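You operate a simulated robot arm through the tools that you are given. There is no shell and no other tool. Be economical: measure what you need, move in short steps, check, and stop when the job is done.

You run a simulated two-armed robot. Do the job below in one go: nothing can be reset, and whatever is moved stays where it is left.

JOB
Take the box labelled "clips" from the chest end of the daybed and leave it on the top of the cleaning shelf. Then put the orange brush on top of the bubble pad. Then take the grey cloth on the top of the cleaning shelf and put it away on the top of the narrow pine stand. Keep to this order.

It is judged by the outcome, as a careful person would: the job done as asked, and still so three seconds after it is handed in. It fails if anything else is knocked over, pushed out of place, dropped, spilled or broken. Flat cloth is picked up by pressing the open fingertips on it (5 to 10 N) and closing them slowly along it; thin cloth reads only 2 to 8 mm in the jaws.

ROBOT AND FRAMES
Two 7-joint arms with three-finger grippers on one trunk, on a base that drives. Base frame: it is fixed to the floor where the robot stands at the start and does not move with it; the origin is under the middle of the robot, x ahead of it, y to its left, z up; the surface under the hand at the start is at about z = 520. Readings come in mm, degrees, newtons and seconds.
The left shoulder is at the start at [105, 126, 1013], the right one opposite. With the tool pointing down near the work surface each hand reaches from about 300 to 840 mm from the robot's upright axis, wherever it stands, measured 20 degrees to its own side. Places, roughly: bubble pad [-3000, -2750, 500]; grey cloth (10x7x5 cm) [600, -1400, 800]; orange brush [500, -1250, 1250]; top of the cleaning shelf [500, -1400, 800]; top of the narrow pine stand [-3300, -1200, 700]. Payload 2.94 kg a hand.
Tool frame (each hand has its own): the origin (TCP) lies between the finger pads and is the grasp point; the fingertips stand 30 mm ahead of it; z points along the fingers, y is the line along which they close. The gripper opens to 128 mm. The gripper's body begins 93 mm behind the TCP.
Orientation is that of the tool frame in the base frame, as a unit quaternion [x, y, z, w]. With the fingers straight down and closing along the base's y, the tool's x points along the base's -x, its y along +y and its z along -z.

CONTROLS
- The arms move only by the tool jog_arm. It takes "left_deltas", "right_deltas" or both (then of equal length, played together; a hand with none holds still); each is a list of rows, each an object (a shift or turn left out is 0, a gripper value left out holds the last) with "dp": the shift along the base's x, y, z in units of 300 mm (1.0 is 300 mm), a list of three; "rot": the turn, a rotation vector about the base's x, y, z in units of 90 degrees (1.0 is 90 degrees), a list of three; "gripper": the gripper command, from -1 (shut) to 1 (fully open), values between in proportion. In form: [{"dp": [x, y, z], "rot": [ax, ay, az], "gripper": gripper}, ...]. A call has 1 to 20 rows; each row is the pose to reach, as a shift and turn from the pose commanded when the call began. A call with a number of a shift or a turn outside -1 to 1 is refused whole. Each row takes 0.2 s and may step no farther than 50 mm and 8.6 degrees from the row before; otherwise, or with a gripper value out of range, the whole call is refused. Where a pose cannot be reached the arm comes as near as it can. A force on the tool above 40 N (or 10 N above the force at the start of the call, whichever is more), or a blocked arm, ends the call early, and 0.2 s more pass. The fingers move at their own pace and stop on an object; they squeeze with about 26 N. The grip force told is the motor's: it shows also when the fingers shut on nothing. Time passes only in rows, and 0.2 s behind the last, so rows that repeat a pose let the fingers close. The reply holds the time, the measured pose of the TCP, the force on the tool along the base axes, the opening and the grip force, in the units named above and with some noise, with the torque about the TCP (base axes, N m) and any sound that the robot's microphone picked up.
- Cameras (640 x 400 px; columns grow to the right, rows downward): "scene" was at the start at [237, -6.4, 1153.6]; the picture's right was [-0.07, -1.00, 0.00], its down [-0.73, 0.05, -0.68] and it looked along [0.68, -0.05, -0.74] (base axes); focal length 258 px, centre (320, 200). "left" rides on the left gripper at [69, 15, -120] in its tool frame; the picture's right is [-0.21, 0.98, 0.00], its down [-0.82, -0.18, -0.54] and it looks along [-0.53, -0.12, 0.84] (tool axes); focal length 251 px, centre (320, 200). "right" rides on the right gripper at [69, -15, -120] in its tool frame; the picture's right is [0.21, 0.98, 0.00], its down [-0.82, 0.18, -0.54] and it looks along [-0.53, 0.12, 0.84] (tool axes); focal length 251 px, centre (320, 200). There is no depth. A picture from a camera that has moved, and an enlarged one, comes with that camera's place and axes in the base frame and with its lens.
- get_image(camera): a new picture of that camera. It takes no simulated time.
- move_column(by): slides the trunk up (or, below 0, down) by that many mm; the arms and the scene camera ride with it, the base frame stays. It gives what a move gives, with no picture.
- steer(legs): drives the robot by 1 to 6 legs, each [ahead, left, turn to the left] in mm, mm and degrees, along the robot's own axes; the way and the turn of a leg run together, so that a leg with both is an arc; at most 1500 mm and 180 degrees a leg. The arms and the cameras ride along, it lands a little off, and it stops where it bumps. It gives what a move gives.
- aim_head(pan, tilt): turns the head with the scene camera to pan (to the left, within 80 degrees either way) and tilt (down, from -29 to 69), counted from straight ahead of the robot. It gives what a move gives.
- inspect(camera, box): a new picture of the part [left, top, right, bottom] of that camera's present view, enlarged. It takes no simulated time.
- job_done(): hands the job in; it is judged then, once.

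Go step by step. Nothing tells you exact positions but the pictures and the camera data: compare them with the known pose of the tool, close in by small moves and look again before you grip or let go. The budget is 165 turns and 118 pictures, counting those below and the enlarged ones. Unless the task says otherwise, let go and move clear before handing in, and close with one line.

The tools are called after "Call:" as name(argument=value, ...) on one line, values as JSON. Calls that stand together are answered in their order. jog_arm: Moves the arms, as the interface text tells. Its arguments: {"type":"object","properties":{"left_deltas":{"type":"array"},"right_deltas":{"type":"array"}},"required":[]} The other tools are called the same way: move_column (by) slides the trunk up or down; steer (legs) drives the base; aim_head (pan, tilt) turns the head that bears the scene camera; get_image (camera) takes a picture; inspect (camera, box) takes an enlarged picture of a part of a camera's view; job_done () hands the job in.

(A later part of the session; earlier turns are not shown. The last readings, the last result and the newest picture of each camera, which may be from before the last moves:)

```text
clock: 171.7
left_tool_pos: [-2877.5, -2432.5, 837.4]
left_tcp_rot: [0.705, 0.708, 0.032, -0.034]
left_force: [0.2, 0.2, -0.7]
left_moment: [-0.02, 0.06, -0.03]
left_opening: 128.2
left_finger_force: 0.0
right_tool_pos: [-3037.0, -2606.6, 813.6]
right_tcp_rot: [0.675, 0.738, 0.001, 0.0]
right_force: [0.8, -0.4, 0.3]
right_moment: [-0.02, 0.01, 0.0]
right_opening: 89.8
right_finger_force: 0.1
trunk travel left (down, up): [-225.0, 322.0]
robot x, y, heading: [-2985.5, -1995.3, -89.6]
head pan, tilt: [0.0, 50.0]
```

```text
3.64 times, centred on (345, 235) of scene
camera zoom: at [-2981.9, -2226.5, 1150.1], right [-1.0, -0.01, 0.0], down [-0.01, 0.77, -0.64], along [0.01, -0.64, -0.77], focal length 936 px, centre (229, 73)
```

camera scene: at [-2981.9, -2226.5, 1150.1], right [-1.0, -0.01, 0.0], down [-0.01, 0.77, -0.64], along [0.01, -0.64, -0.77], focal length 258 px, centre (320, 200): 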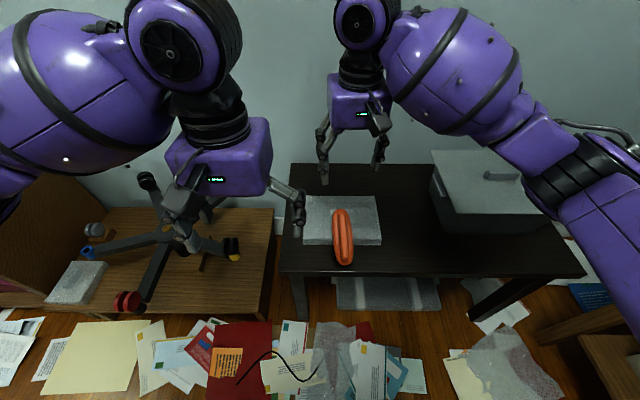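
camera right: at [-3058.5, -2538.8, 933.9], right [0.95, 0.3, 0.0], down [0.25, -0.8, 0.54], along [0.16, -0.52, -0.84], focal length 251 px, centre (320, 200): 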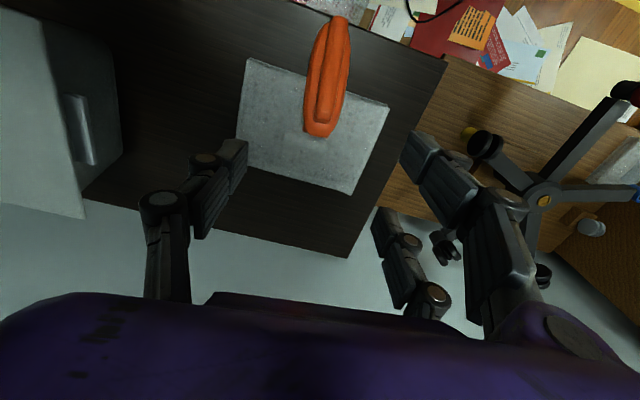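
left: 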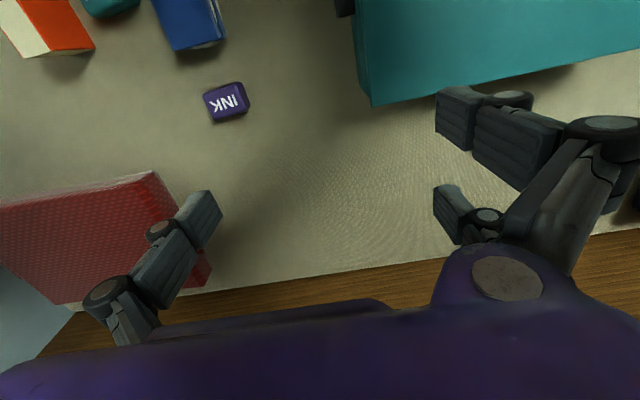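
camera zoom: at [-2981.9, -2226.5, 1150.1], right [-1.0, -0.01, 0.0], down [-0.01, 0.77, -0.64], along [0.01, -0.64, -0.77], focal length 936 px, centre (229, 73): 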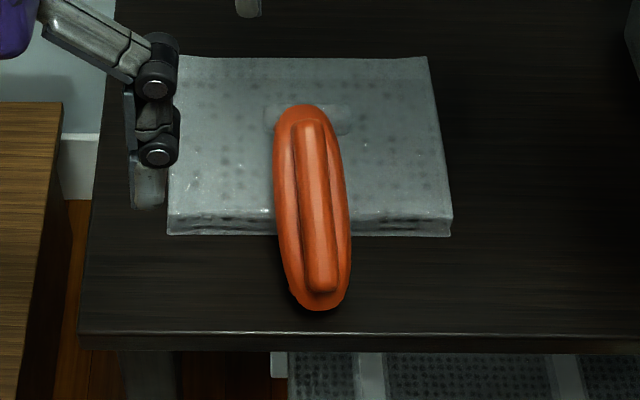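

The pad has a raised ridge across its middle; the brush tipped over it and now leans over the pad's near edge, about 26° nose-down. I'll regrip it with a matching tilt; first the pre-grasp pose.

Call:
jog_arm(right_deltas=[{"dp": [0.0, 0.06, -0.03], "rot": [-0.057, 0, 0]}, {"dp": [0.0, 0.12, -0.08], "rot": [-0.114, 0, 0]}, {"dp": [0.01, 0.18, -0.14], "rot": [-0.171, 0, 0]}, {"dp": [0.01, 0.24, -0.22], "rot": [-0.228, 0, 0]}, {"dp": [0.013, 0.303, -0.3], "rot": [-0.283, 0, 0]}, {"dp": [0.013, 0.303, -0.337], "rot": [-0.283, 0, 0]}, {"dp": [0.013, 0.303, -0.337], "rot": [-0.283, 0, 0]}])

Call:
get_image(camera="right")

Call:
get_image(camera="scene")

```text
clock: 173.3
left_tool_pos: [-2878.0, -2433.7, 836.1]
left_tcp_rot: [0.705, 0.708, 0.032, -0.034]
left_force: [-0.4, 0.2, 0.4]
left_moment: [-0.02, 0.0, -0.01]
left_opening: 128.3
left_finger_force: 0.0
right_tool_pos: [-3032.1, -2515.2, 711.3]
right_tcp_rot: [0.659, 0.719, -0.163, 0.149]
right_force: [0.0, -0.1, -0.2]
right_moment: [-0.01, 0.0, 0.01]
right_opening: 89.4
right_finger_force: 0.1
trunk travel left (down, up): [-225.0, 322.0]
robot x, y, heading: [-2984.1, -1989.8, -89.6]
head pan, tilt: [0.0, 50.0]
```

```text
43 pictures are left
camera right: at [-3053.8, -2403.3, 790.9], right [0.95, 0.27, -0.13], down [0.25, -0.49, 0.83], along [0.16, -0.83, -0.54], focal length 251 px, centre (320, 200)
```

right: 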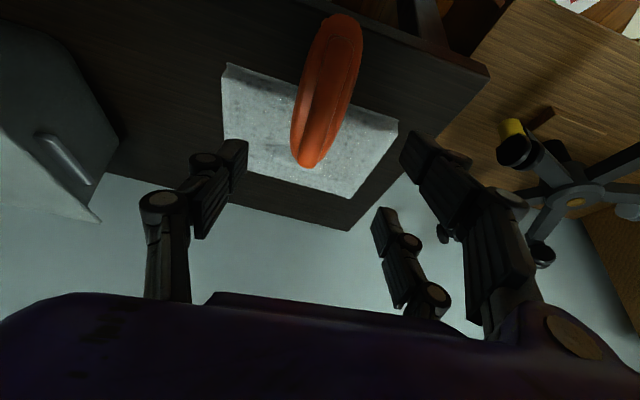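

```text
42 pictures are left
camera scene: at [-2981.9, -2226.9, 1150.1], right [-1.0, -0.01, 0.0], down [-0.01, 0.77, -0.64], along [0.01, -0.64, -0.77], focal length 258 px, centre (320, 200)
```

scene: 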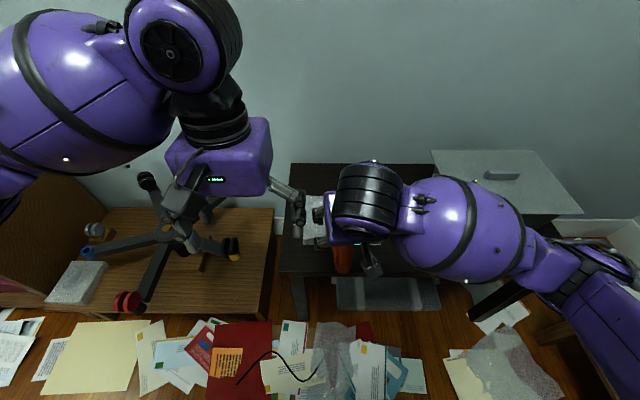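

I'd like a side view to measure its tilt; the left hand camera can give that.

Call:
get_image(camera="left")

```text
41 pictures are left
camera left: at [-2863.9, -2375.5, 962.2], right [0.98, -0.21, -0.02], down [-0.18, -0.87, 0.46], along [-0.12, -0.45, -0.89], focal length 251 px, centre (320, 200)
```

left: 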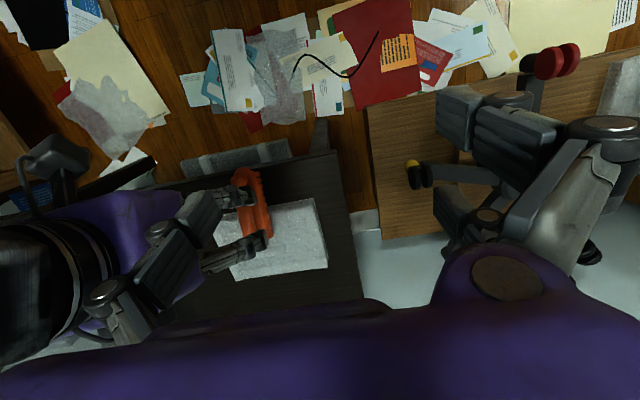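

Call:
inspect(camera="left", box=[190, 140, 350, 300])

```text
2.50 times, centred on (270, 220) of left
camera zoom: at [-2863.9, -2375.5, 962.2], right [0.98, -0.21, -0.02], down [-0.18, -0.87, 0.46], along [-0.12, -0.45, -0.89], focal length 629 px, centre (445, 150)
```

zoom: 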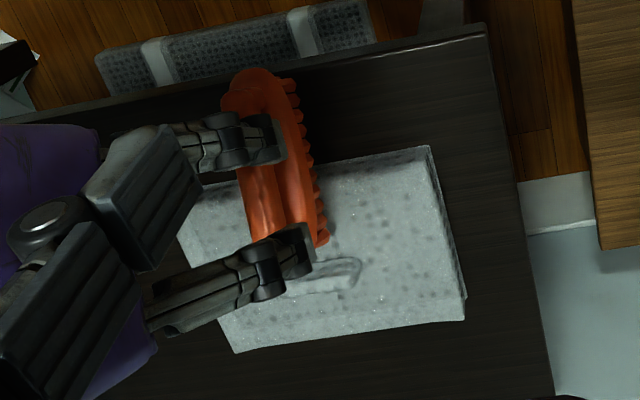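

The side view confirms the hand straddles the brush and the tilt is about right. I'll advance 70 mm along the fingers and check again.

Call:
jog_arm(right_deltas=[{"dp": [-0.003, -0.04, -0.08]}, {"dp": [-0.005, -0.075, -0.155]}, {"dp": [-0.005, -0.1, -0.21]}, {"dp": [-0.005, -0.1, -0.21]}])

Call:
inspect(camera="left", box=[190, 140, 350, 300])

Call:
get_image(camera="right")

```text
clock: 174.3
left_tool_pos: [-2876.8, -2432.3, 837.0]
left_tcp_rot: [0.705, 0.708, 0.034, -0.033]
left_force: [-0.5, 0.4, 0.1]
left_moment: [0.01, 0.05, 0.01]
left_opening: 127.9
left_finger_force: 0.0
right_tool_pos: [-3035.8, -2545.8, 648.4]
right_tcp_rot: [0.658, 0.72, -0.162, 0.149]
right_force: [0.7, 0.7, 0.1]
right_moment: [0.0, -0.01, 0.03]
right_opening: 89.6
right_finger_force: 0.1
trunk travel left (down, up): [-225.0, 322.0]
robot x, y, heading: [-2986.0, -1990.2, -89.4]
head pan, tilt: [0.0, 50.0]
```

```text
2.50 times, centred on (270, 220) of left
camera zoom: at [-2863.9, -2375.6, 962.2], right [0.98, -0.21, -0.02], down [-0.18, -0.87, 0.46], along [-0.12, -0.45, -0.89], focal length 629 px, centre (445, 150)
```

zoom: 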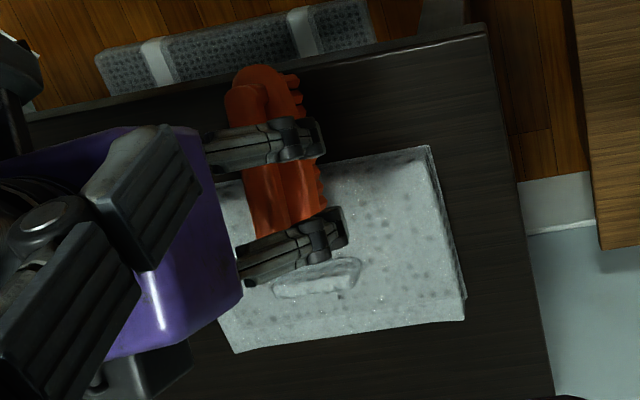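

```text
38 pictures are left
camera right: at [-3055.5, -2433.9, 728.4], right [0.95, 0.27, -0.13], down [0.25, -0.49, 0.83], along [0.16, -0.83, -0.54], focal length 251 px, centre (320, 200)
```

right: 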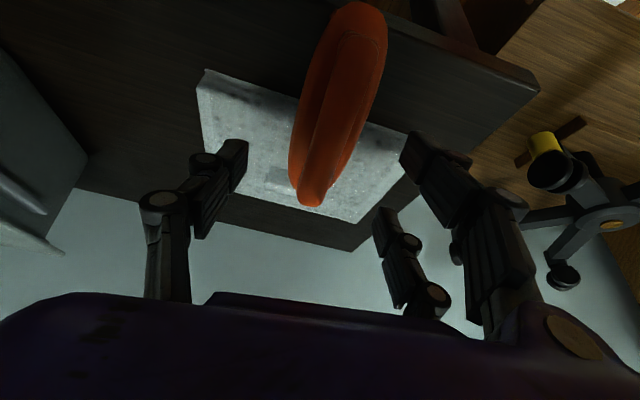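

The brush centre is nearer to me than assumed, about [-3035, -2550, 568]. I'll go straight down to suit and check once more.

Call:
jog_arm(right_deltas=[{"dp": [0, 0.02, -0.06]}, {"dp": [0, 0.025, -0.12]}, {"dp": [0, 0.025, -0.17]}, {"dp": [0, 0.025, -0.19]}])

Call:
inspect(camera="left", box=[190, 140, 350, 300])

Call:
get_image(camera="right")

```text
clock: 175.3
left_tool_pos: [-2878.2, -2432.8, 835.7]
left_tcp_rot: [0.705, 0.708, 0.032, -0.035]
left_force: [0.5, 0.5, 0.7]
left_moment: [0.02, -0.02, 0.0]
left_opening: 128.2
left_finger_force: 0.1
right_tool_pos: [-3034.5, -2538.5, 592.6]
right_tcp_rot: [0.659, 0.719, -0.164, 0.149]
right_force: [-0.3, -0.6, -0.3]
right_moment: [0.0, 0.01, -0.02]
right_opening: 89.6
right_finger_force: 0.0
trunk travel left (down, up): [-225.0, 322.0]
robot x, y, heading: [-2985.1, -1991.3, -89.7]
head pan, tilt: [0.0, 50.0]
```

```text
2.50 times, centred on (270, 220) of left
camera zoom: at [-2863.9, -2375.6, 962.1], right [0.98, -0.21, -0.02], down [-0.18, -0.87, 0.46], along [-0.12, -0.45, -0.89], focal length 629 px, centre (445, 150)
```

zoom: 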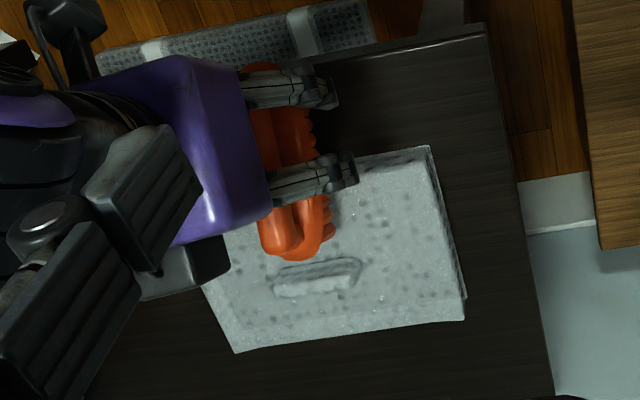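

```text
36 pictures are left
camera right: at [-3055.3, -2426.3, 671.6], right [0.95, 0.27, -0.13], down [0.25, -0.49, 0.83], along [0.16, -0.83, -0.54], focal length 251 px, centre (320, 200)
```

right: 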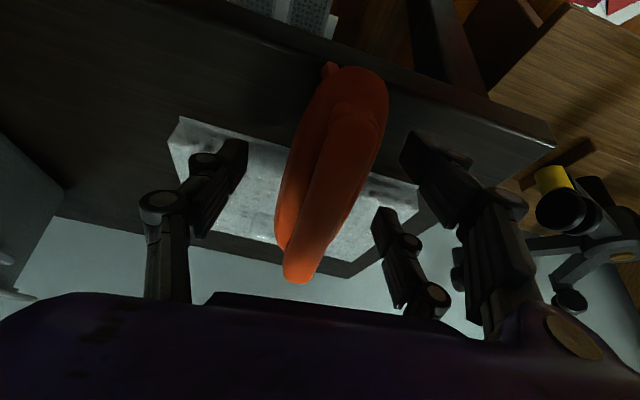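

The relative view now matches the first successful grasp. Closing.

Call:
jog_arm(right_deltas=[{"dp": [0, -0.015, 0.0]}, {"dp": [0, -0.02, 0.0], "gripper": 0.1}, {"dp": [0, -0.02, 0.0], "gripper": -0.2}, {"dp": [0, -0.02, 0], "gripper": -1}, {"dp": [0, -0.02, 0], "gripper": -1}, {"dp": [0, -0.02, 0], "gripper": -1}, {"dp": [0, -0.02, 0], "gripper": -1}])

Call:
jog_arm(right_deltas=[{"dp": [0, 0, 0.02]}, {"dp": [0, 0, 0.05]}, {"dp": [0, 0, 0.09]}, {"dp": [0, 0, 0.14]}, {"dp": [0, 0, 0.2]}, {"dp": [0, 0, 0.26]}, {"dp": [0, 0, 0.33]}])

Call:
get_image(camera="right")

```text
clock: 176.9
left_tool_pos: [-2878.1, -2433.3, 835.2]
left_tcp_rot: [0.704, 0.708, 0.033, -0.034]
left_force: [0.5, 0.3, -0.7]
left_moment: [-0.01, 0.04, 0.01]
left_opening: 128.1
left_finger_force: 0.1
right_tool_pos: [-3034.4, -2544.7, 591.8]
right_tcp_rot: [0.658, 0.72, -0.162, 0.149]
right_force: [0.0, 0.2, -0.4]
right_moment: [0.04, -0.01, 0.03]
right_opening: 45.1
right_finger_force: 26.5
trunk travel left (down, up): [-225.0, 322.0]
robot x, y, heading: [-2983.3, -1988.9, -89.5]
head pan, tilt: [0.0, 50.0]
```

```text
clock: 178.5
left_tool_pos: [-2877.6, -2433.0, 835.8]
left_tcp_rot: [0.704, 0.708, 0.032, -0.034]
left_force: [-0.2, -0.8, -0.2]
left_moment: [0.0, -0.02, 0.0]
left_opening: 127.9
left_finger_force: 0.1
right_tool_pos: [-3034.2, -2544.6, 691.1]
right_tcp_rot: [0.659, 0.719, -0.162, 0.149]
right_force: [0.0, 0.6, -2.0]
right_moment: [0.01, 0.02, 0.01]
right_opening: 45.4
right_finger_force: 26.2
trunk travel left (down, up): [-225.0, 322.0]
robot x, y, heading: [-2983.1, -1993.1, -89.3]
head pan, tilt: [0.0, 50.0]
```

```text
35 pictures are left
camera right: at [-3055.8, -2432.0, 770.6], right [0.95, 0.27, -0.13], down [0.25, -0.49, 0.83], along [0.16, -0.83, -0.54], focal length 251 px, centre (320, 200)
```

right: 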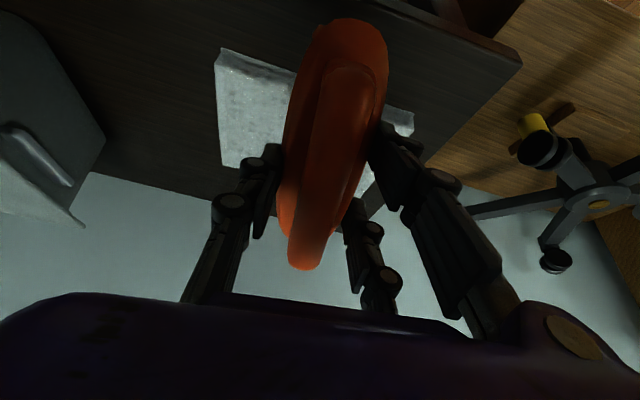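

Held. I'll raise it and level the hand, then yaw 85° so the brush lies along the pad's long side, clear of the ridge.

Call:
jog_arm(right_deltas=[{"dp": [0, -0.02, 0.06], "rot": [0.057, 0, 0]}, {"dp": [0, -0.05, 0.12], "rot": [0.114, 0, 0]}, {"dp": [0, -0.09, 0.18], "rot": [0.171, 0, 0]}, {"dp": [0, -0.13, 0.24], "rot": [0.228, 0, 0]}, {"dp": [0, -0.17, 0.27], "rot": [0.283, 0, 0]}, {"dp": [0, -0.17, 0.27], "rot": [0.283, 0, 0]}])

Call:
jog_arm(right_deltas=[{"rot": [0, 0, 0.086]}, {"rot": [0, 0, 0.172]}, {"rot": [0, 0, 0.258]}, {"rot": [0, 0, 0.344]}, {"rot": [0, 0, 0.43]}, {"rot": [0, 0, 0.516]}, {"rot": [0, 0, 0.602]}, {"rot": [0, 0, 0.688]}, {"rot": [0, 0, 0.774]}, {"rot": [0, 0, 0.86]}, {"rot": [0, 0, 0.944]}, {"dp": [0, -0.1, 0], "rot": [0, 0, 0.944]}, {"dp": [0, -0.123, 0], "rot": [0, 0, 0.944]}])

Call:
get_image(camera="right")

Call:
inspect(camera="scene", box=[250, 90, 450, 290])

```text
clock: 179.9
left_tool_pos: [-2877.2, -2431.5, 836.5]
left_tcp_rot: [0.705, 0.708, 0.033, -0.034]
left_force: [-0.1, -0.1, 0.4]
left_moment: [-0.01, 0.0, 0.04]
left_opening: 128.1
left_finger_force: 0.1
right_tool_pos: [-3032.9, -2596.6, 771.6]
right_tcp_rot: [0.675, 0.737, 0.0, -0.001]
right_force: [0.2, 0.6, -0.6]
right_moment: [-0.01, 0.0, -0.01]
right_opening: 45.3
right_finger_force: 26.1
trunk travel left (down, up): [-225.0, 322.0]
robot x, y, heading: [-2986.8, -1991.1, -89.1]
head pan, tilt: [0.0, 50.0]
```

```text
clock: 182.7
left_tool_pos: [-2877.4, -2432.9, 836.5]
left_tcp_rot: [0.704, 0.708, 0.033, -0.034]
left_force: [0.1, 1.0, 0.5]
left_moment: [-0.02, -0.01, -0.03]
left_opening: 127.8
left_finger_force: 0.1
right_tool_pos: [-3034.0, -2632.5, 772.3]
right_tcp_rot: [-0.001, 1.0, 0.0, 0.001]
right_force: [0.4, -0.2, -1.2]
right_moment: [-0.01, -0.03, -0.01]
right_opening: 45.4
right_finger_force: 25.8
trunk travel left (down, up): [-225.0, 322.0]
robot x, y, heading: [-2984.9, -1991.5, -89.5]
head pan, tilt: [0.0, 50.0]
```

```text
34 pictures are left
camera right: at [-3103.4, -2647.6, 892.4], right [-0.22, 0.98, 0.0], down [0.82, 0.18, 0.54], along [0.53, 0.12, -0.84], focal length 251 px, centre (320, 200)
```

right: 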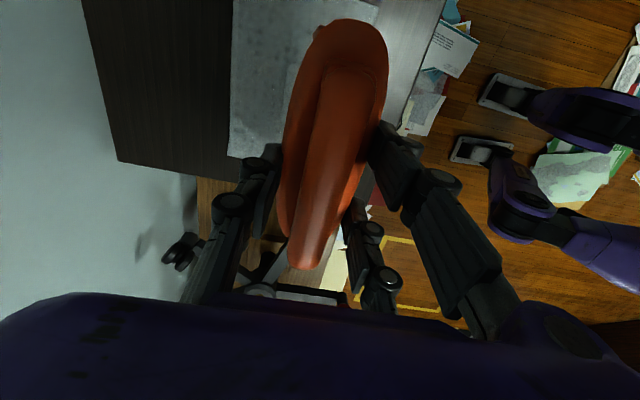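

```text
2.00 times, centred on (350, 190) of scene
camera zoom: at [-2982.0, -2226.9, 1150.1], right [-1.0, -0.01, 0.0], down [-0.01, 0.77, -0.64], along [0.01, -0.64, -0.77], focal length 515 px, centre (260, 220)
```

zoom: 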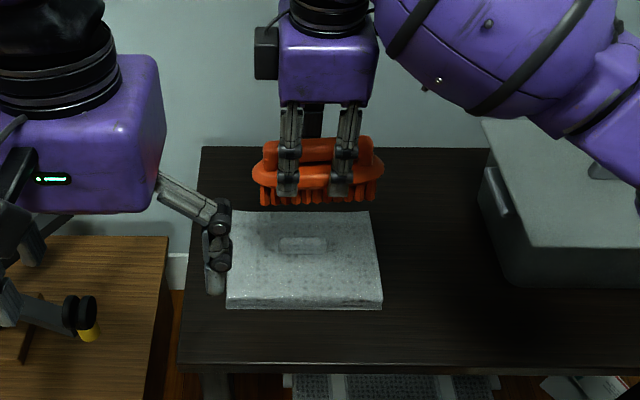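

Brush level and along the pad. Re-evaluating with the contact height (pad top ≈ 580), the pad spans y ≈ -2571…-2711 with the ridge at ≈ -2655, so I'll set the brush on the near half at y ≈ -2606.

Call:
jog_arm(right_deltas=[{"dp": [0, 0.05, -0.06]}, {"dp": [0, 0.087, -0.15]}, {"dp": [0, 0.087, -0.26]}, {"dp": [0, 0.087, -0.35]}, {"dp": [0, 0.087, -0.4]}, {"dp": [0, 0.087, -0.42]}, {"dp": [0, 0.087, -0.42]}])

Call:
inspect(camera="left", box=[190, 140, 350, 300])

Call:
inspect(camera="scene", box=[270, 150, 410, 270])

```text
clock: 184.3
left_tool_pos: [-2876.4, -2432.8, 835.3]
left_tcp_rot: [0.705, 0.708, 0.032, -0.034]
left_force: [0.9, -0.5, 0.1]
left_moment: [-0.01, 0.0, 0.0]
left_opening: 127.9
left_finger_force: 0.1
right_tool_pos: [-3034.2, -2605.9, 645.3]
right_tcp_rot: [-0.002, 1.0, 0.0, -0.001]
right_force: [0.2, 0.1, -1.7]
right_moment: [0.0, 0.0, -0.01]
right_opening: 45.4
right_finger_force: 25.5
trunk travel left (down, up): [-225.0, 322.0]
robot x, y, heading: [-2986.4, -1991.6, -89.8]
head pan, tilt: [0.0, 50.0]
```

```text
2.50 times, centred on (270, 220) of left
camera zoom: at [-2863.8, -2375.7, 962.1], right [0.98, -0.21, -0.02], down [-0.18, -0.87, 0.46], along [-0.12, -0.45, -0.89], focal length 629 px, centre (445, 150)
```

zoom: 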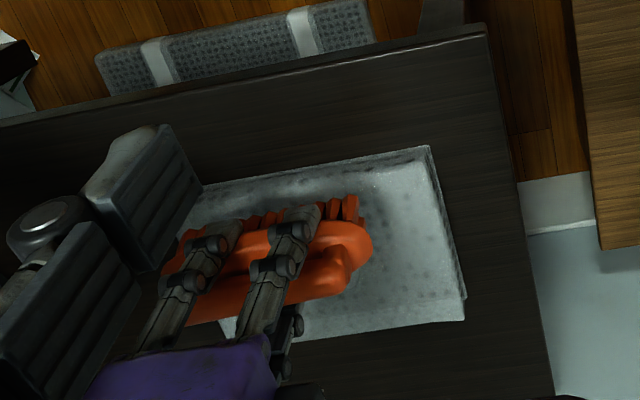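

```text
3.33 times, centred on (340, 210) of scene
camera zoom: at [-2981.9, -2227.1, 1150.0], right [-1.0, -0.01, 0.0], down [-0.01, 0.77, -0.64], along [0.01, -0.64, -0.77], focal length 858 px, centre (253, 167)
```

zoom: 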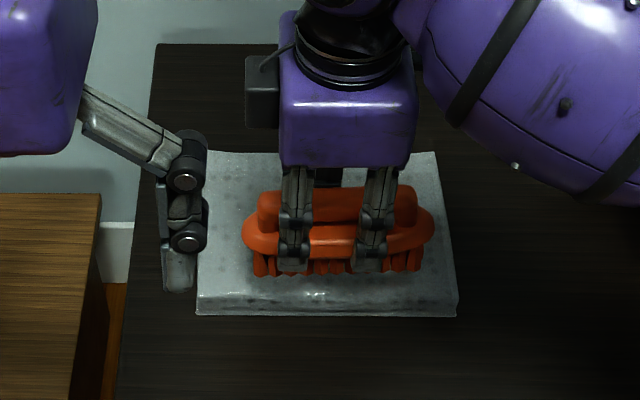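

Nicely inside. I'll shift 5 mm inward and lower to contact.

Call:
jog_arm(right_deltas=[{"dp": [0, -0.017, -0.012]}, {"dp": [0, -0.017, -0.024]}, {"dp": [0, -0.017, -0.03]}])

Call:
jog_arm(right_deltas=[{"dp": [0, 0, -0.01]}, {"dp": [0, 0, -0.017]}])

```text
clock: 185.1
left_tool_pos: [-2877.6, -2432.2, 835.2]
left_tcp_rot: [0.704, 0.709, 0.033, -0.034]
left_force: [-0.1, 0.1, 0.1]
left_moment: [-0.03, 0.0, 0.01]
left_opening: 128.2
left_finger_force: 0.1
right_tool_pos: [-3033.6, -2612.5, 635.7]
right_tcp_rot: [0.0, 1.0, 0.0, 0.0]
right_force: [-0.1, -0.2, -1.9]
right_moment: [-0.02, 0.0, -0.03]
right_opening: 45.6
right_finger_force: 26.0
trunk travel left (down, up): [-225.0, 322.0]
robot x, y, heading: [-2981.3, -1991.6, -89.4]
head pan, tilt: [0.0, 50.0]
```

```text
clock: 185.7
left_tool_pos: [-2877.9, -2433.8, 836.3]
left_tcp_rot: [0.705, 0.708, 0.033, -0.034]
left_force: [-0.3, -0.8, -0.6]
left_moment: [0.02, 0.02, 0.03]
left_opening: 127.7
left_finger_force: 0.1
right_tool_pos: [-3035.0, -2610.6, 632.3]
right_tcp_rot: [-0.001, 1.0, 0.0, -0.001]
right_force: [-0.1, -0.7, -1.0]
right_moment: [-0.03, -0.03, -0.04]
right_opening: 45.6
right_finger_force: 25.6
trunk travel left (down, up): [-225.0, 322.0]
robot x, y, heading: [-2982.7, -1993.0, -89.6]
head pan, tilt: [0.0, 50.0]
```

Call:
jog_arm(right_deltas=[{"dp": [0, 0, -0.01]}, {"dp": [0, 0, -0.02]}])

Call:
jog_arm(right_deltas=[{"dp": [0, 0, -0.01]}, {"dp": [0, 0, -0.02]}])

```text
clock: 186.3
left_tool_pos: [-2877.7, -2433.7, 835.8]
left_tcp_rot: [0.704, 0.709, 0.032, -0.033]
left_force: [0.3, -0.9, 0.1]
left_moment: [0.02, 0.0, 0.01]
left_opening: 128.0
left_finger_force: 0.1
right_tool_pos: [-3034.9, -2612.0, 625.5]
right_tcp_rot: [0.0, 1.0, 0.0, 0.0]
right_force: [0.3, 1.0, -1.7]
right_moment: [0.03, 0.02, 0.01]
right_opening: 45.3
right_finger_force: 26.5
trunk travel left (down, up): [-225.0, 322.0]
robot x, y, heading: [-2981.2, -1993.5, -89.6]
head pan, tilt: [0.0, 50.0]
```

```text
clock: 186.9
left_tool_pos: [-2876.4, -2433.4, 836.7]
left_tcp_rot: [0.704, 0.708, 0.032, -0.034]
left_force: [0.2, 0.0, 0.8]
left_moment: [-0.01, -0.03, -0.01]
left_opening: 127.9
left_finger_force: 0.1
right_tool_pos: [-3034.9, -2611.5, 619.2]
right_tcp_rot: [0.0, 1.0, 0.0, -0.001]
right_force: [-0.2, 0.2, -2.8]
right_moment: [-0.02, -0.02, 0.01]
right_opening: 45.4
right_finger_force: 26.0
trunk travel left (down, up): [-225.0, 322.0]
robot x, y, heading: [-2985.9, -1989.2, -89.5]
head pan, tilt: [0.0, 50.0]
```

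Below the earlier contact height, so that was the ridge. Checking the view before going on.

Call:
inspect(camera="scene", box=[270, 150, 410, 270])

Call:
inspect(camera="left", box=[190, 140, 350, 300])

```text
3.33 times, centred on (340, 210) of scene
camera zoom: at [-2981.9, -2227.2, 1150.0], right [-1.0, -0.01, 0.0], down [-0.01, 0.77, -0.64], along [0.01, -0.64, -0.77], focal length 858 px, centre (253, 167)
```

zoom: 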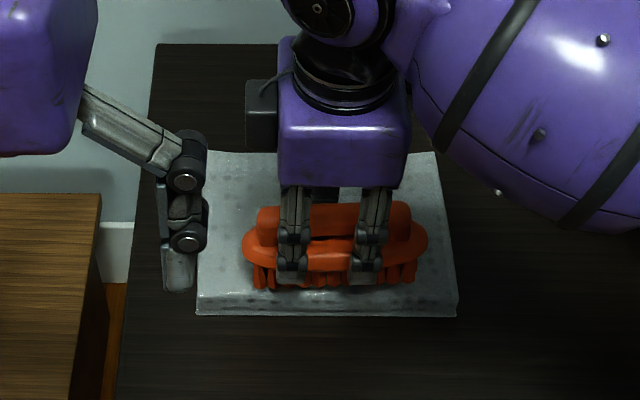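

```text
2.50 times, centred on (270, 220) of left
camera zoom: at [-2863.9, -2375.7, 962.1], right [0.98, -0.21, -0.02], down [-0.18, -0.87, 0.46], along [-0.12, -0.45, -0.89], focal length 629 px, centre (445, 150)
```

zoom: 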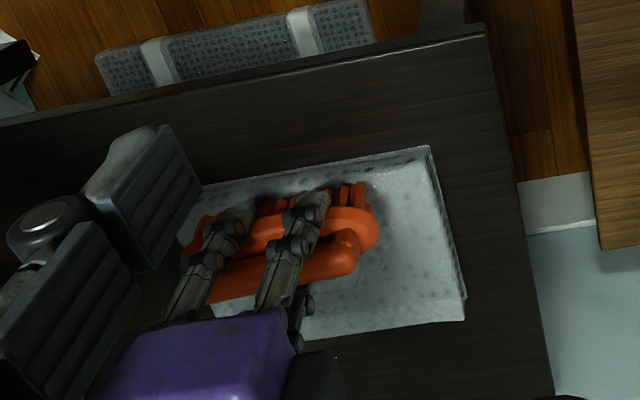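

The pad is lower than 580, so its near edge is a bit further back too; I'll shift 12 mm inward and continue down.

Call:
jog_arm(right_deltas=[{"dp": [0, -0.02, 0.0]}, {"dp": [0, -0.04, -0.01]}, {"dp": [0, -0.04, -0.02]}, {"dp": [0, -0.04, -0.03]}])

Call:
jog_arm(right_deltas=[{"dp": [0, 0, -0.01]}, {"dp": [0, 0, -0.02]}])

Call:
jog_arm(right_deltas=[{"dp": [0, 0, -0.01]}, {"dp": [0, 0, -0.02]}])

```text
clock: 187.9
left_tool_pos: [-2877.3, -2432.6, 835.4]
left_tcp_rot: [0.704, 0.708, 0.032, -0.034]
left_force: [0.3, -0.3, 0.6]
left_moment: [-0.03, 0.04, 0.01]
left_opening: 127.9
left_finger_force: 0.1
right_tool_pos: [-3035.5, -2624.0, 610.6]
right_tcp_rot: [-0.001, 1.0, 0.0, -0.001]
right_force: [-0.1, -0.4, -1.1]
right_moment: [-0.02, 0.02, 0.03]
right_opening: 45.4
right_finger_force: 25.9
trunk travel left (down, up): [-225.0, 322.0]
robot x, y, heading: [-2986.4, -1989.7, -89.4]
head pan, tilt: [0.0, 50.0]
```

```text
clock: 188.5
left_tool_pos: [-2877.4, -2431.7, 837.9]
left_tcp_rot: [0.704, 0.708, 0.033, -0.034]
left_force: [-0.8, -1.2, 0.4]
left_moment: [0.0, -0.01, 0.01]
left_opening: 128.2
left_finger_force: 0.0
right_tool_pos: [-3034.2, -2623.5, 605.9]
right_tcp_rot: [0.0, 1.0, -0.002, 0.001]
right_force: [-2.7, -0.8, 11.3]
right_moment: [-0.07, -0.55, -0.03]
right_opening: 45.9
right_finger_force: 26.8
trunk travel left (down, up): [-225.0, 322.0]
robot x, y, heading: [-2982.5, -1990.6, -89.6]
head pan, tilt: [0.0, 50.0]
```

```text
clock: 189.1
left_tool_pos: [-2876.4, -2431.5, 836.2]
left_tcp_rot: [0.705, 0.708, 0.032, -0.034]
left_force: [-0.4, 0.4, -0.3]
left_moment: [0.04, -0.01, -0.02]
left_opening: 127.7
left_finger_force: 0.1
right_tool_pos: [-3033.1, -2623.0, 601.4]
right_tcp_rot: [-0.001, 1.0, -0.002, 0.001]
right_force: [-3.0, 2.7, 20.4]
right_moment: [0.05, 0.06, 0.0]
right_opening: 45.3
right_finger_force: 26.7
trunk travel left (down, up): [-225.0, 322.0]
robot x, y, heading: [-2984.6, -1997.0, -89.5]
head pan, tilt: [0.0, 50.0]
```

Contact, and the brush has settled flat (torque back to zero). A look before release.

Call:
inspect(camera="scene", box=[270, 150, 410, 270])

```text
3.33 times, centred on (340, 210) of scene
camera zoom: at [-2981.9, -2225.4, 1150.5], right [-1.0, -0.01, 0.0], down [-0.01, 0.77, -0.64], along [0.01, -0.64, -0.77], focal length 858 px, centre (253, 167)
```

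zoom: 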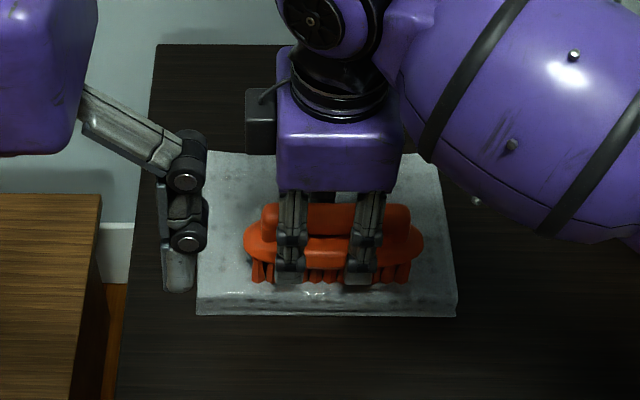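

Good position. Releasing slowly and rising straight up.

Call:
jog_arm(right_deltas=[{"dp": [0, 0, 0.008]}, {"dp": [0, 0, 0.008]}, {"dp": [0, 0, 0.008], "gripper": -0.25}, {"dp": [0, 0, 0.008], "gripper": -0.15}, {"dp": [0, 0, 0.008], "gripper": 0.0}, {"dp": [0, 0, 0.008], "gripper": 0.2}, {"dp": [0, 0, 0.008], "gripper": 0.2}, {"dp": [0, 0, 0.008], "gripper": 0.2}])

Call:
inspect(camera="scene", box=[270, 150, 410, 270])

```text
clock: 190.9
left_tool_pos: [-2876.4, -2433.1, 836.7]
left_tcp_rot: [0.705, 0.708, 0.032, -0.034]
left_force: [0.9, -0.8, 0.5]
left_moment: [0.02, 0.0, 0.03]
left_opening: 128.0
left_finger_force: 0.0
right_tool_pos: [-3033.7, -2623.6, 601.4]
right_tcp_rot: [0.0, 1.0, 0.0, 0.0]
right_force: [0.2, 0.0, 0.2]
right_moment: [0.0, 0.05, -0.01]
right_opening: 76.8
right_finger_force: 0.0
trunk travel left (down, up): [-225.0, 322.0]
robot x, y, heading: [-2986.6, -1990.8, -89.5]
head pan, tilt: [0.0, 50.0]
```

```text
3.33 times, centred on (340, 210) of scene
camera zoom: at [-2981.9, -2227.0, 1150.0], right [-1.0, -0.01, 0.0], down [-0.01, 0.77, -0.64], along [0.01, -0.64, -0.77], focal length 858 px, centre (253, 167)
```

zoom: 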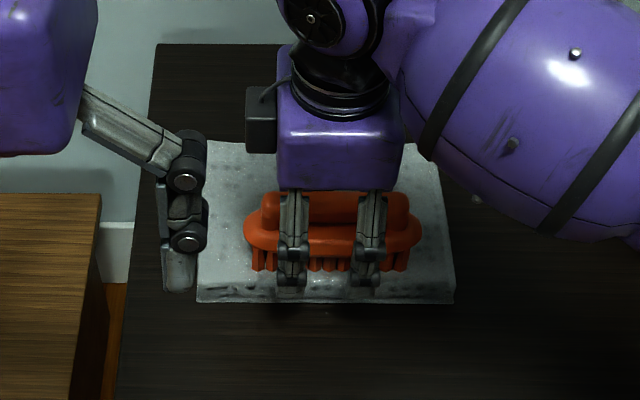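

The brush stands on the pad; the far finger nudged the pad about a centimetre against its ridge. I'll close a touch and rise straight up.

Call:
jog_arm(right_deltas=[{"gripper": 0.05}, {"dp": [0, 0, 0.04], "gripper": 0.05}, {"dp": [0, 0, 0.1]}, {"dp": [0, 0, 0.2]}, {"dp": [0, 0, 0.33]}, {"dp": [0, 0, 0.48]}, {"dp": [0, 0, 0.63]}, {"dp": [0, 0, 0.75]}])

Call:
inspect(camera="scene", box=[270, 150, 410, 270])

```text
clock: 192.7
left_tool_pos: [-2877.0, -2433.1, 837.4]
left_tcp_rot: [0.705, 0.708, 0.032, -0.034]
left_force: [0.0, 0.8, -0.4]
left_moment: [-0.02, -0.01, -0.03]
left_opening: 128.3
left_finger_force: 0.2
right_tool_pos: [-3034.8, -2622.7, 825.8]
right_tcp_rot: [-0.001, 1.0, 0.0, 0.0]
right_force: [-0.6, -0.4, 0.2]
right_moment: [-0.02, 0.01, 0.02]
right_opening: 67.0
right_finger_force: 0.0
trunk travel left (down, up): [-225.0, 322.0]
robot x, y, heading: [-2983.8, -1993.7, -89.3]
head pan, tilt: [0.0, 50.0]
```

```text
3.33 times, centred on (340, 210) of scene
camera zoom: at [-2981.8, -2226.6, 1150.1], right [-1.0, -0.01, 0.0], down [-0.01, 0.77, -0.64], along [0.01, -0.64, -0.77], focal length 858 px, centre (253, 167)
```

zoom: 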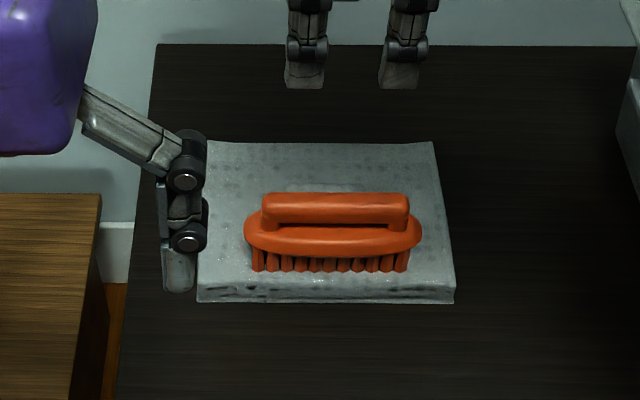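

The brush stands upright on the pad. Now back to the cleaning shelf: reverse a little, turn to +x and drive along the free lane.

Call:
steer(legs=[[-110, 0, 0], [0, 0, 89.5], [1300, 0, 0], [1300, 0, 0]])

Call:
aim_head(pan=10, tilt=30)

Call:
get_image(camera="scene")

```text
clock: 210.0
left_tool_pos: [67.3, -1774.3, 836.2]
left_tcp_rot: [-0.002, 0.999, -0.001, -0.047]
left_force: [-0.2, 0.3, 0.1]
left_moment: [0.03, 0.03, 0.0]
left_opening: 128.1
left_finger_force: 0.0
right_tool_pos: [257.9, -1931.9, 825.5]
right_tcp_rot: [0.708, -0.707, 0.0, 0.0]
right_force: [-0.7, 0.8, 1.0]
right_moment: [0.02, -0.01, -0.03]
right_opening: 67.0
right_finger_force: 0.0
trunk travel left (down, up): [-225.0, 322.0]
robot x, y, heading: [-374.9, -1879.7, 0.6]
head pan, tilt: [0.0, 50.0]
```

```text
clock: 210.8
left_tool_pos: [66.0, -1773.9, 835.8]
left_tcp_rot: [-0.003, 0.999, -0.001, -0.047]
left_force: [0.4, 0.9, 0.0]
left_moment: [-0.01, -0.03, 0.0]
left_opening: 127.9
left_finger_force: 0.0
right_tool_pos: [257.4, -1930.5, 825.7]
right_tcp_rot: [0.708, -0.706, -0.001, -0.001]
right_force: [-0.1, -0.2, 0.0]
right_moment: [0.03, 0.01, -0.02]
right_opening: 67.3
right_finger_force: 0.2
trunk travel left (down, up): [-225.0, 322.0]
robot x, y, heading: [-376.8, -1881.6, 0.4]
head pan, tilt: [10.0, 30.0]
```

```text
25 pictures are left
camera scene: at [-128.0, -1864.2, 1179.5], right [0.18, -0.98, 0.0], down [-0.49, -0.09, -0.87], along [0.85, 0.16, -0.5], focal length 258 px, centre (320, 200)
```

scene: 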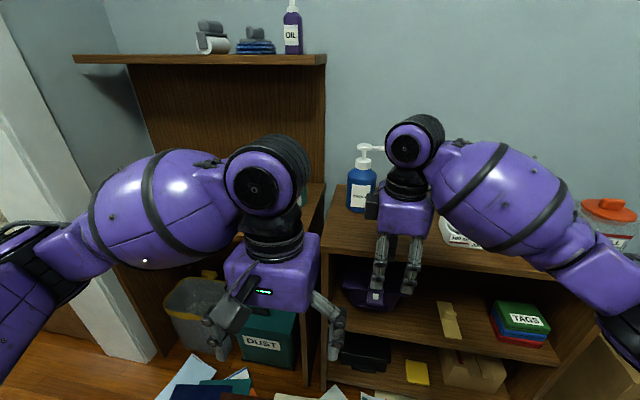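

I'll raise the trunk 150 mm and strafe left so the cloth is in front of me.

Call:
move_column(by=150)

Call:
steer(legs=[[0, 490, -0.5]])

Call:
aim_head(pan=0, tilt=38)

Call:
get_image(camera="scene")

```text
clock: 212.6
left_tool_pos: [66.9, -1773.3, 986.7]
left_tcp_rot: [-0.003, 0.999, -0.002, -0.048]
left_force: [-0.8, -0.3, -0.1]
left_moment: [0.02, 0.05, 0.03]
left_opening: 127.8
left_finger_force: 0.1
right_tool_pos: [257.8, -1931.4, 974.7]
right_tcp_rot: [0.708, -0.707, 0.0, 0.0]
right_force: [-0.7, -0.1, -0.2]
right_moment: [0.0, -0.02, 0.0]
right_opening: 67.2
right_finger_force: 0.0
trunk travel left (down, up): [-375.0, 172.0]
robot x, y, heading: [-371.7, -1882.1, 0.5]
head pan, tilt: [10.0, 30.0]
```

```text
clock: 217.4
left_tool_pos: [64.3, -1286.6, 986.2]
left_tcp_rot: [0.001, 0.999, 0.0, -0.048]
left_force: [-1.0, 0.1, 0.2]
left_moment: [0.01, 0.03, 0.01]
left_opening: 128.2
left_finger_force: 0.0
right_tool_pos: [253.8, -1445.3, 976.0]
right_tcp_rot: [-0.704, 0.71, 0.0, 0.0]
right_force: [-0.2, -0.1, 1.0]
right_moment: [0.01, 0.0, -0.01]
right_opening: 67.0
right_finger_force: 0.0
trunk travel left (down, up): [-375.0, 172.0]
robot x, y, heading: [-376.6, -1387.5, 0.4]
head pan, tilt: [10.0, 30.0]
```

```text
clock: 218.1
left_tool_pos: [65.8, -1285.2, 986.1]
left_tcp_rot: [0.001, 0.999, 0.0, -0.047]
left_force: [0.9, 0.4, -0.4]
left_moment: [-0.02, -0.04, 0.01]
left_opening: 127.8
left_finger_force: 0.0
right_tool_pos: [254.5, -1445.1, 975.1]
right_tcp_rot: [-0.705, 0.709, 0.0, 0.001]
right_force: [-0.2, 0.3, -0.4]
right_moment: [0.03, 0.01, 0.03]
right_opening: 67.3
right_finger_force: 0.0
trunk travel left (down, up): [-375.0, 172.0]
robot x, y, heading: [-374.4, -1388.6, 0.1]
head pan, tilt: [0.0, 38.0]
```

```text
24 pictures are left
camera scene: at [-173.0, -1390.2, 1317.9], right [0.0, -1.0, 0.0], down [-0.62, 0.0, -0.79], along [0.79, 0.0, -0.62], focal length 258 px, centre (320, 200)
```

scene: 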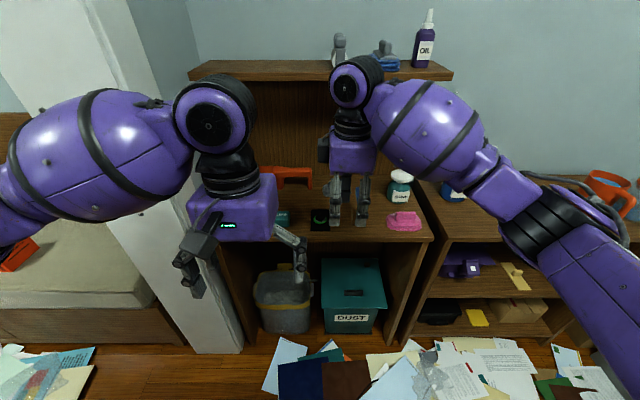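

The cloth is hidden behind my hand; earlier views put it at about [583, -1448], under the upper board (bottom ≈ 1165). I'll lower the hand so the wrist passes beneath the board, and drive in.

Call:
move_column(by=-120)

Call:
steer(legs=[[220, 0, 0]])

Call:
jog_arm(right_deltas=[{"gripper": 1}, {"gripper": 1}])

Call:
get_image(camera="right")

Call:
get_image(camera="scene")

```text
clock: 219.6
left_tool_pos: [64.9, -1285.6, 866.8]
left_tcp_rot: [0.002, 0.999, -0.001, -0.047]
left_force: [0.0, -0.1, 0.5]
left_moment: [0.02, -0.04, -0.01]
left_opening: 127.9
left_finger_force: 0.0
right_tool_pos: [254.5, -1444.1, 855.0]
right_tcp_rot: [-0.705, 0.709, -0.001, 0.002]
right_force: [0.2, -0.2, 0.2]
right_moment: [0.01, -0.02, 0.0]
right_opening: 67.2
right_finger_force: 0.1
trunk travel left (down, up): [-255.0, 292.0]
robot x, y, heading: [-381.8, -1388.5, 0.3]
head pan, tilt: [0.0, 38.0]
```

```text
clock: 221.3
left_tool_pos: [285.0, -1286.8, 865.7]
left_tcp_rot: [0.003, 0.999, -0.001, -0.047]
left_force: [-0.2, -0.5, 0.5]
left_moment: [-0.03, 0.04, -0.02]
left_opening: 128.0
left_finger_force: 0.1
right_tool_pos: [472.3, -1444.3, 854.2]
right_tcp_rot: [-0.704, 0.71, 0.0, -0.001]
right_force: [0.4, -0.2, -1.2]
right_moment: [-0.02, 0.03, 0.0]
right_opening: 67.4
right_finger_force: 0.1
trunk travel left (down, up): [-255.0, 292.0]
robot x, y, heading: [-160.0, -1388.1, 0.0]
head pan, tilt: [0.0, 38.0]
```

```text
clock: 221.9
left_tool_pos: [283.2, -1286.3, 866.1]
left_tcp_rot: [0.002, 0.999, -0.001, -0.047]
left_force: [-0.3, -0.7, 0.9]
left_moment: [-0.04, -0.02, 0.03]
left_opening: 128.1
left_finger_force: 0.0
right_tool_pos: [472.1, -1446.0, 855.5]
right_tcp_rot: [-0.704, 0.71, 0.0, 0.001]
right_force: [1.0, -0.7, 1.1]
right_moment: [-0.01, -0.04, 0.01]
right_opening: 127.9
right_finger_force: 0.1
trunk travel left (down, up): [-255.0, 292.0]
robot x, y, heading: [-161.1, -1388.7, 0.0]
head pan, tilt: [0.0, 38.0]
```

```text
23 pictures are left
camera right: at [487.6, -1515.1, 975.8], right [-0.98, -0.21, 0.0], down [-0.17, 0.82, 0.54], along [-0.11, 0.53, -0.84], focal length 251 px, centre (320, 200)
```

right: 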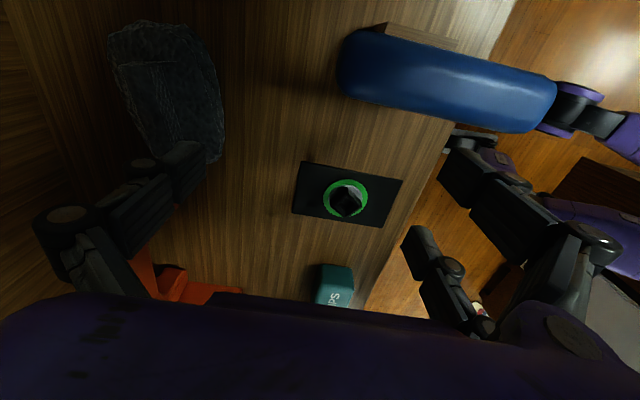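

```text
22 pictures are left
camera scene: at [75.9, -1390.5, 1198.9], right [0.0, -1.0, 0.0], down [-0.62, 0.0, -0.79], along [0.79, 0.0, -0.62], focal length 258 px, centre (320, 200)
```

scene: 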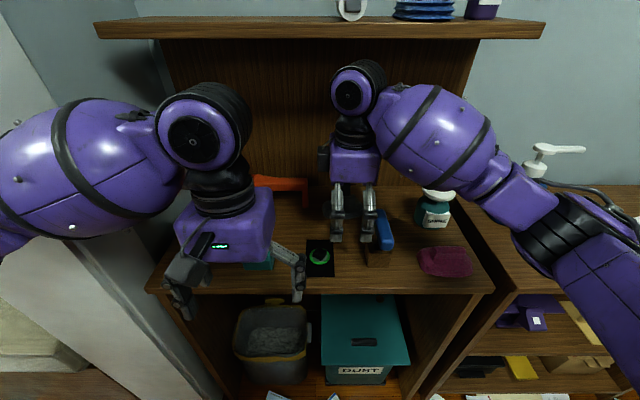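

The cloth is at about [583, -1458], roughly 73 mm in x and 95 mm in y. I'll move the hand forward over it, staying beneath the board.

Call:
jog_arm(right_deltas=[{"dp": [0.08, 0, 0]}, {"dp": [0.16, 0, 0]}, {"dp": [0.24, 0, 0]}, {"dp": [0.32, 0, 0]}, {"dp": [0.37, -0.02, 0]}, {"dp": [0.37, -0.04, 0]}, {"dp": [0.37, -0.04, 0]}])

Call:
get_image(camera="right")

```text
clock: 223.5
left_tool_pos: [283.8, -1285.9, 865.4]
left_tcp_rot: [0.002, 0.999, -0.001, -0.047]
left_force: [-0.8, 0.4, -0.2]
left_moment: [0.02, 0.05, -0.01]
left_opening: 128.1
left_finger_force: 0.0
right_tool_pos: [584.5, -1457.3, 854.7]
right_tcp_rot: [-0.704, 0.71, 0.0, 0.0]
right_force: [0.2, 0.5, -0.2]
right_moment: [0.0, 0.01, -0.01]
right_opening: 128.2
right_finger_force: 0.1
trunk travel left (down, up): [-255.0, 292.0]
robot x, y, heading: [-157.8, -1391.3, 0.2]
head pan, tilt: [0.0, 38.0]
```

```text
21 pictures are left
camera right: at [598.8, -1526.5, 976.1], right [-0.98, -0.21, 0.0], down [-0.17, 0.82, 0.54], along [-0.11, 0.53, -0.84], focal length 251 px, centre (320, 200)
```

right: 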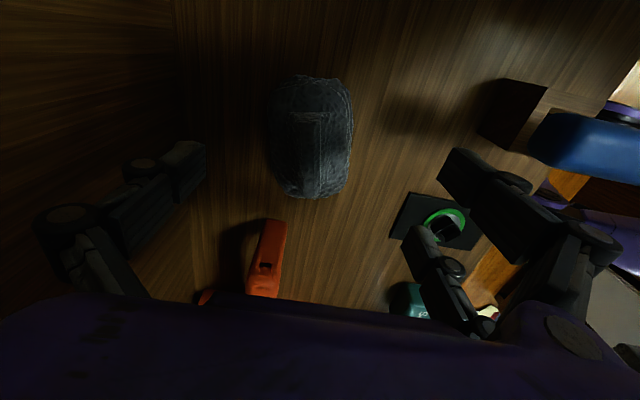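

Aligned to within a few mm. I'll set the jaws to 100 mm, descend around the cloth and close slowly.

Call:
jog_arm(right_deltas=[{"dp": [0.015, -0.005, 0], "gripper": 0.56}, {"dp": [0.015, -0.005, -0.06], "gripper": 0.56}, {"dp": [0.015, -0.005, -0.12]}, {"dp": [0.015, -0.005, -0.17]}, {"dp": [0.015, -0.005, -0.195]}, {"dp": [0.015, -0.005, -0.195]}])

Call:
get_image(camera="right")

```text
clock: 224.9
left_tool_pos: [284.0, -1287.6, 867.5]
left_tcp_rot: [0.002, 0.999, -0.001, -0.047]
left_force: [-0.2, 0.3, -0.1]
left_moment: [0.01, 0.01, -0.02]
left_opening: 127.9
left_finger_force: 0.0
right_tool_pos: [588.3, -1459.8, 796.7]
right_tcp_rot: [-0.704, 0.711, 0.0, 0.0]
right_force: [0.5, 0.3, 0.2]
right_moment: [0.01, 0.03, 0.01]
right_opening: 99.7
right_finger_force: 0.0
trunk travel left (down, up): [-255.0, 292.0]
robot x, y, heading: [-157.8, -1389.6, 0.1]
head pan, tilt: [0.0, 38.0]
```

```text
20 pictures are left
camera right: at [603.2, -1528.6, 917.6], right [-0.98, -0.21, 0.0], down [-0.17, 0.82, 0.54], along [-0.11, 0.53, -0.84], focal length 251 px, centre (320, 200)
```

right: 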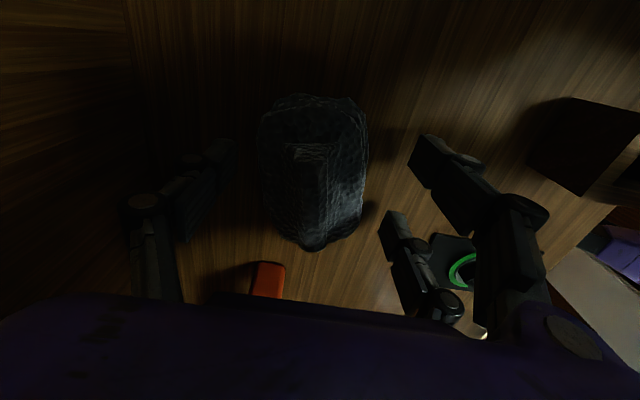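

The cloth lies between the fingers. Closing slowly and lifting a little.

Call:
jog_arm(right_deltas=[{"gripper": 0.35}, {"gripper": 0.15}, {"gripper": 0}, {"gripper": -0.15}, {"gripper": -0.3}, {"gripper": -0.5}, {"gripper": -0.7}, {"gripper": -1}, {"gripper": -1}, {"gripper": -1}])

Call:
jog_arm(right_deltas=[{"dp": [0, 0, 0.02]}, {"dp": [0, 0, 0.05]}, {"dp": [0, 0, 0.08]}, {"dp": [0, 0, 0.12]}, {"dp": [0, 0, 0.15]}])

Call:
get_image(camera="right")

```text
clock: 227.1
left_tool_pos: [283.3, -1286.8, 866.5]
left_tcp_rot: [0.003, 0.999, 0.0, -0.048]
left_force: [0.2, -0.2, -1.0]
left_moment: [-0.01, -0.01, 0.04]
left_opening: 127.9
left_finger_force: 0.1
right_tool_pos: [588.0, -1458.4, 798.2]
right_tcp_rot: [-0.704, 0.71, -0.002, 0.001]
right_force: [1.0, 0.1, 6.7]
right_moment: [0.07, -0.03, -0.14]
right_opening: 64.1
right_finger_force: 25.6
trunk travel left (down, up): [-255.0, 292.0]
robot x, y, heading: [-156.7, -1389.5, -0.2]
head pan, tilt: [0.0, 38.0]
```

```text
clock: 228.3
left_tool_pos: [283.8, -1286.5, 865.8]
left_tcp_rot: [0.002, 0.999, 0.0, -0.047]
left_force: [-0.7, 0.1, -0.1]
left_moment: [-0.01, 0.02, 0.0]
left_opening: 128.1
left_finger_force: 0.2
right_tool_pos: [588.2, -1460.0, 841.3]
right_tcp_rot: [-0.704, 0.71, 0.0, 0.0]
right_force: [0.4, -0.2, 0.1]
right_moment: [0.01, -0.02, -0.02]
right_opening: 64.1
right_finger_force: 25.8
trunk travel left (down, up): [-255.0, 292.0]
robot x, y, heading: [-159.9, -1392.7, -0.0]
head pan, tilt: [0.0, 38.0]
```

```text
19 pictures are left
camera right: at [602.9, -1528.9, 962.5], right [-0.98, -0.21, 0.0], down [-0.17, 0.82, 0.54], along [-0.11, 0.53, -0.84], focal length 251 px, centre (320, 200)
```

right: 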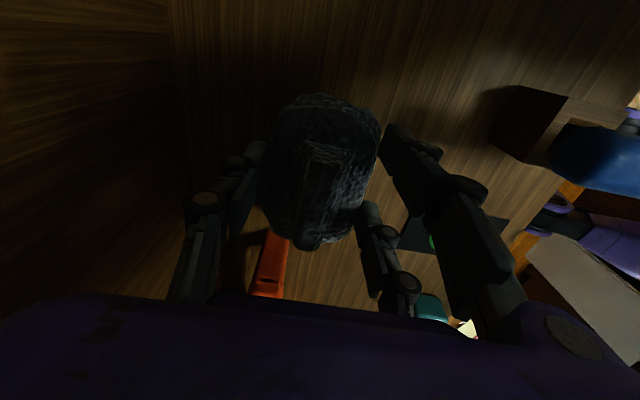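

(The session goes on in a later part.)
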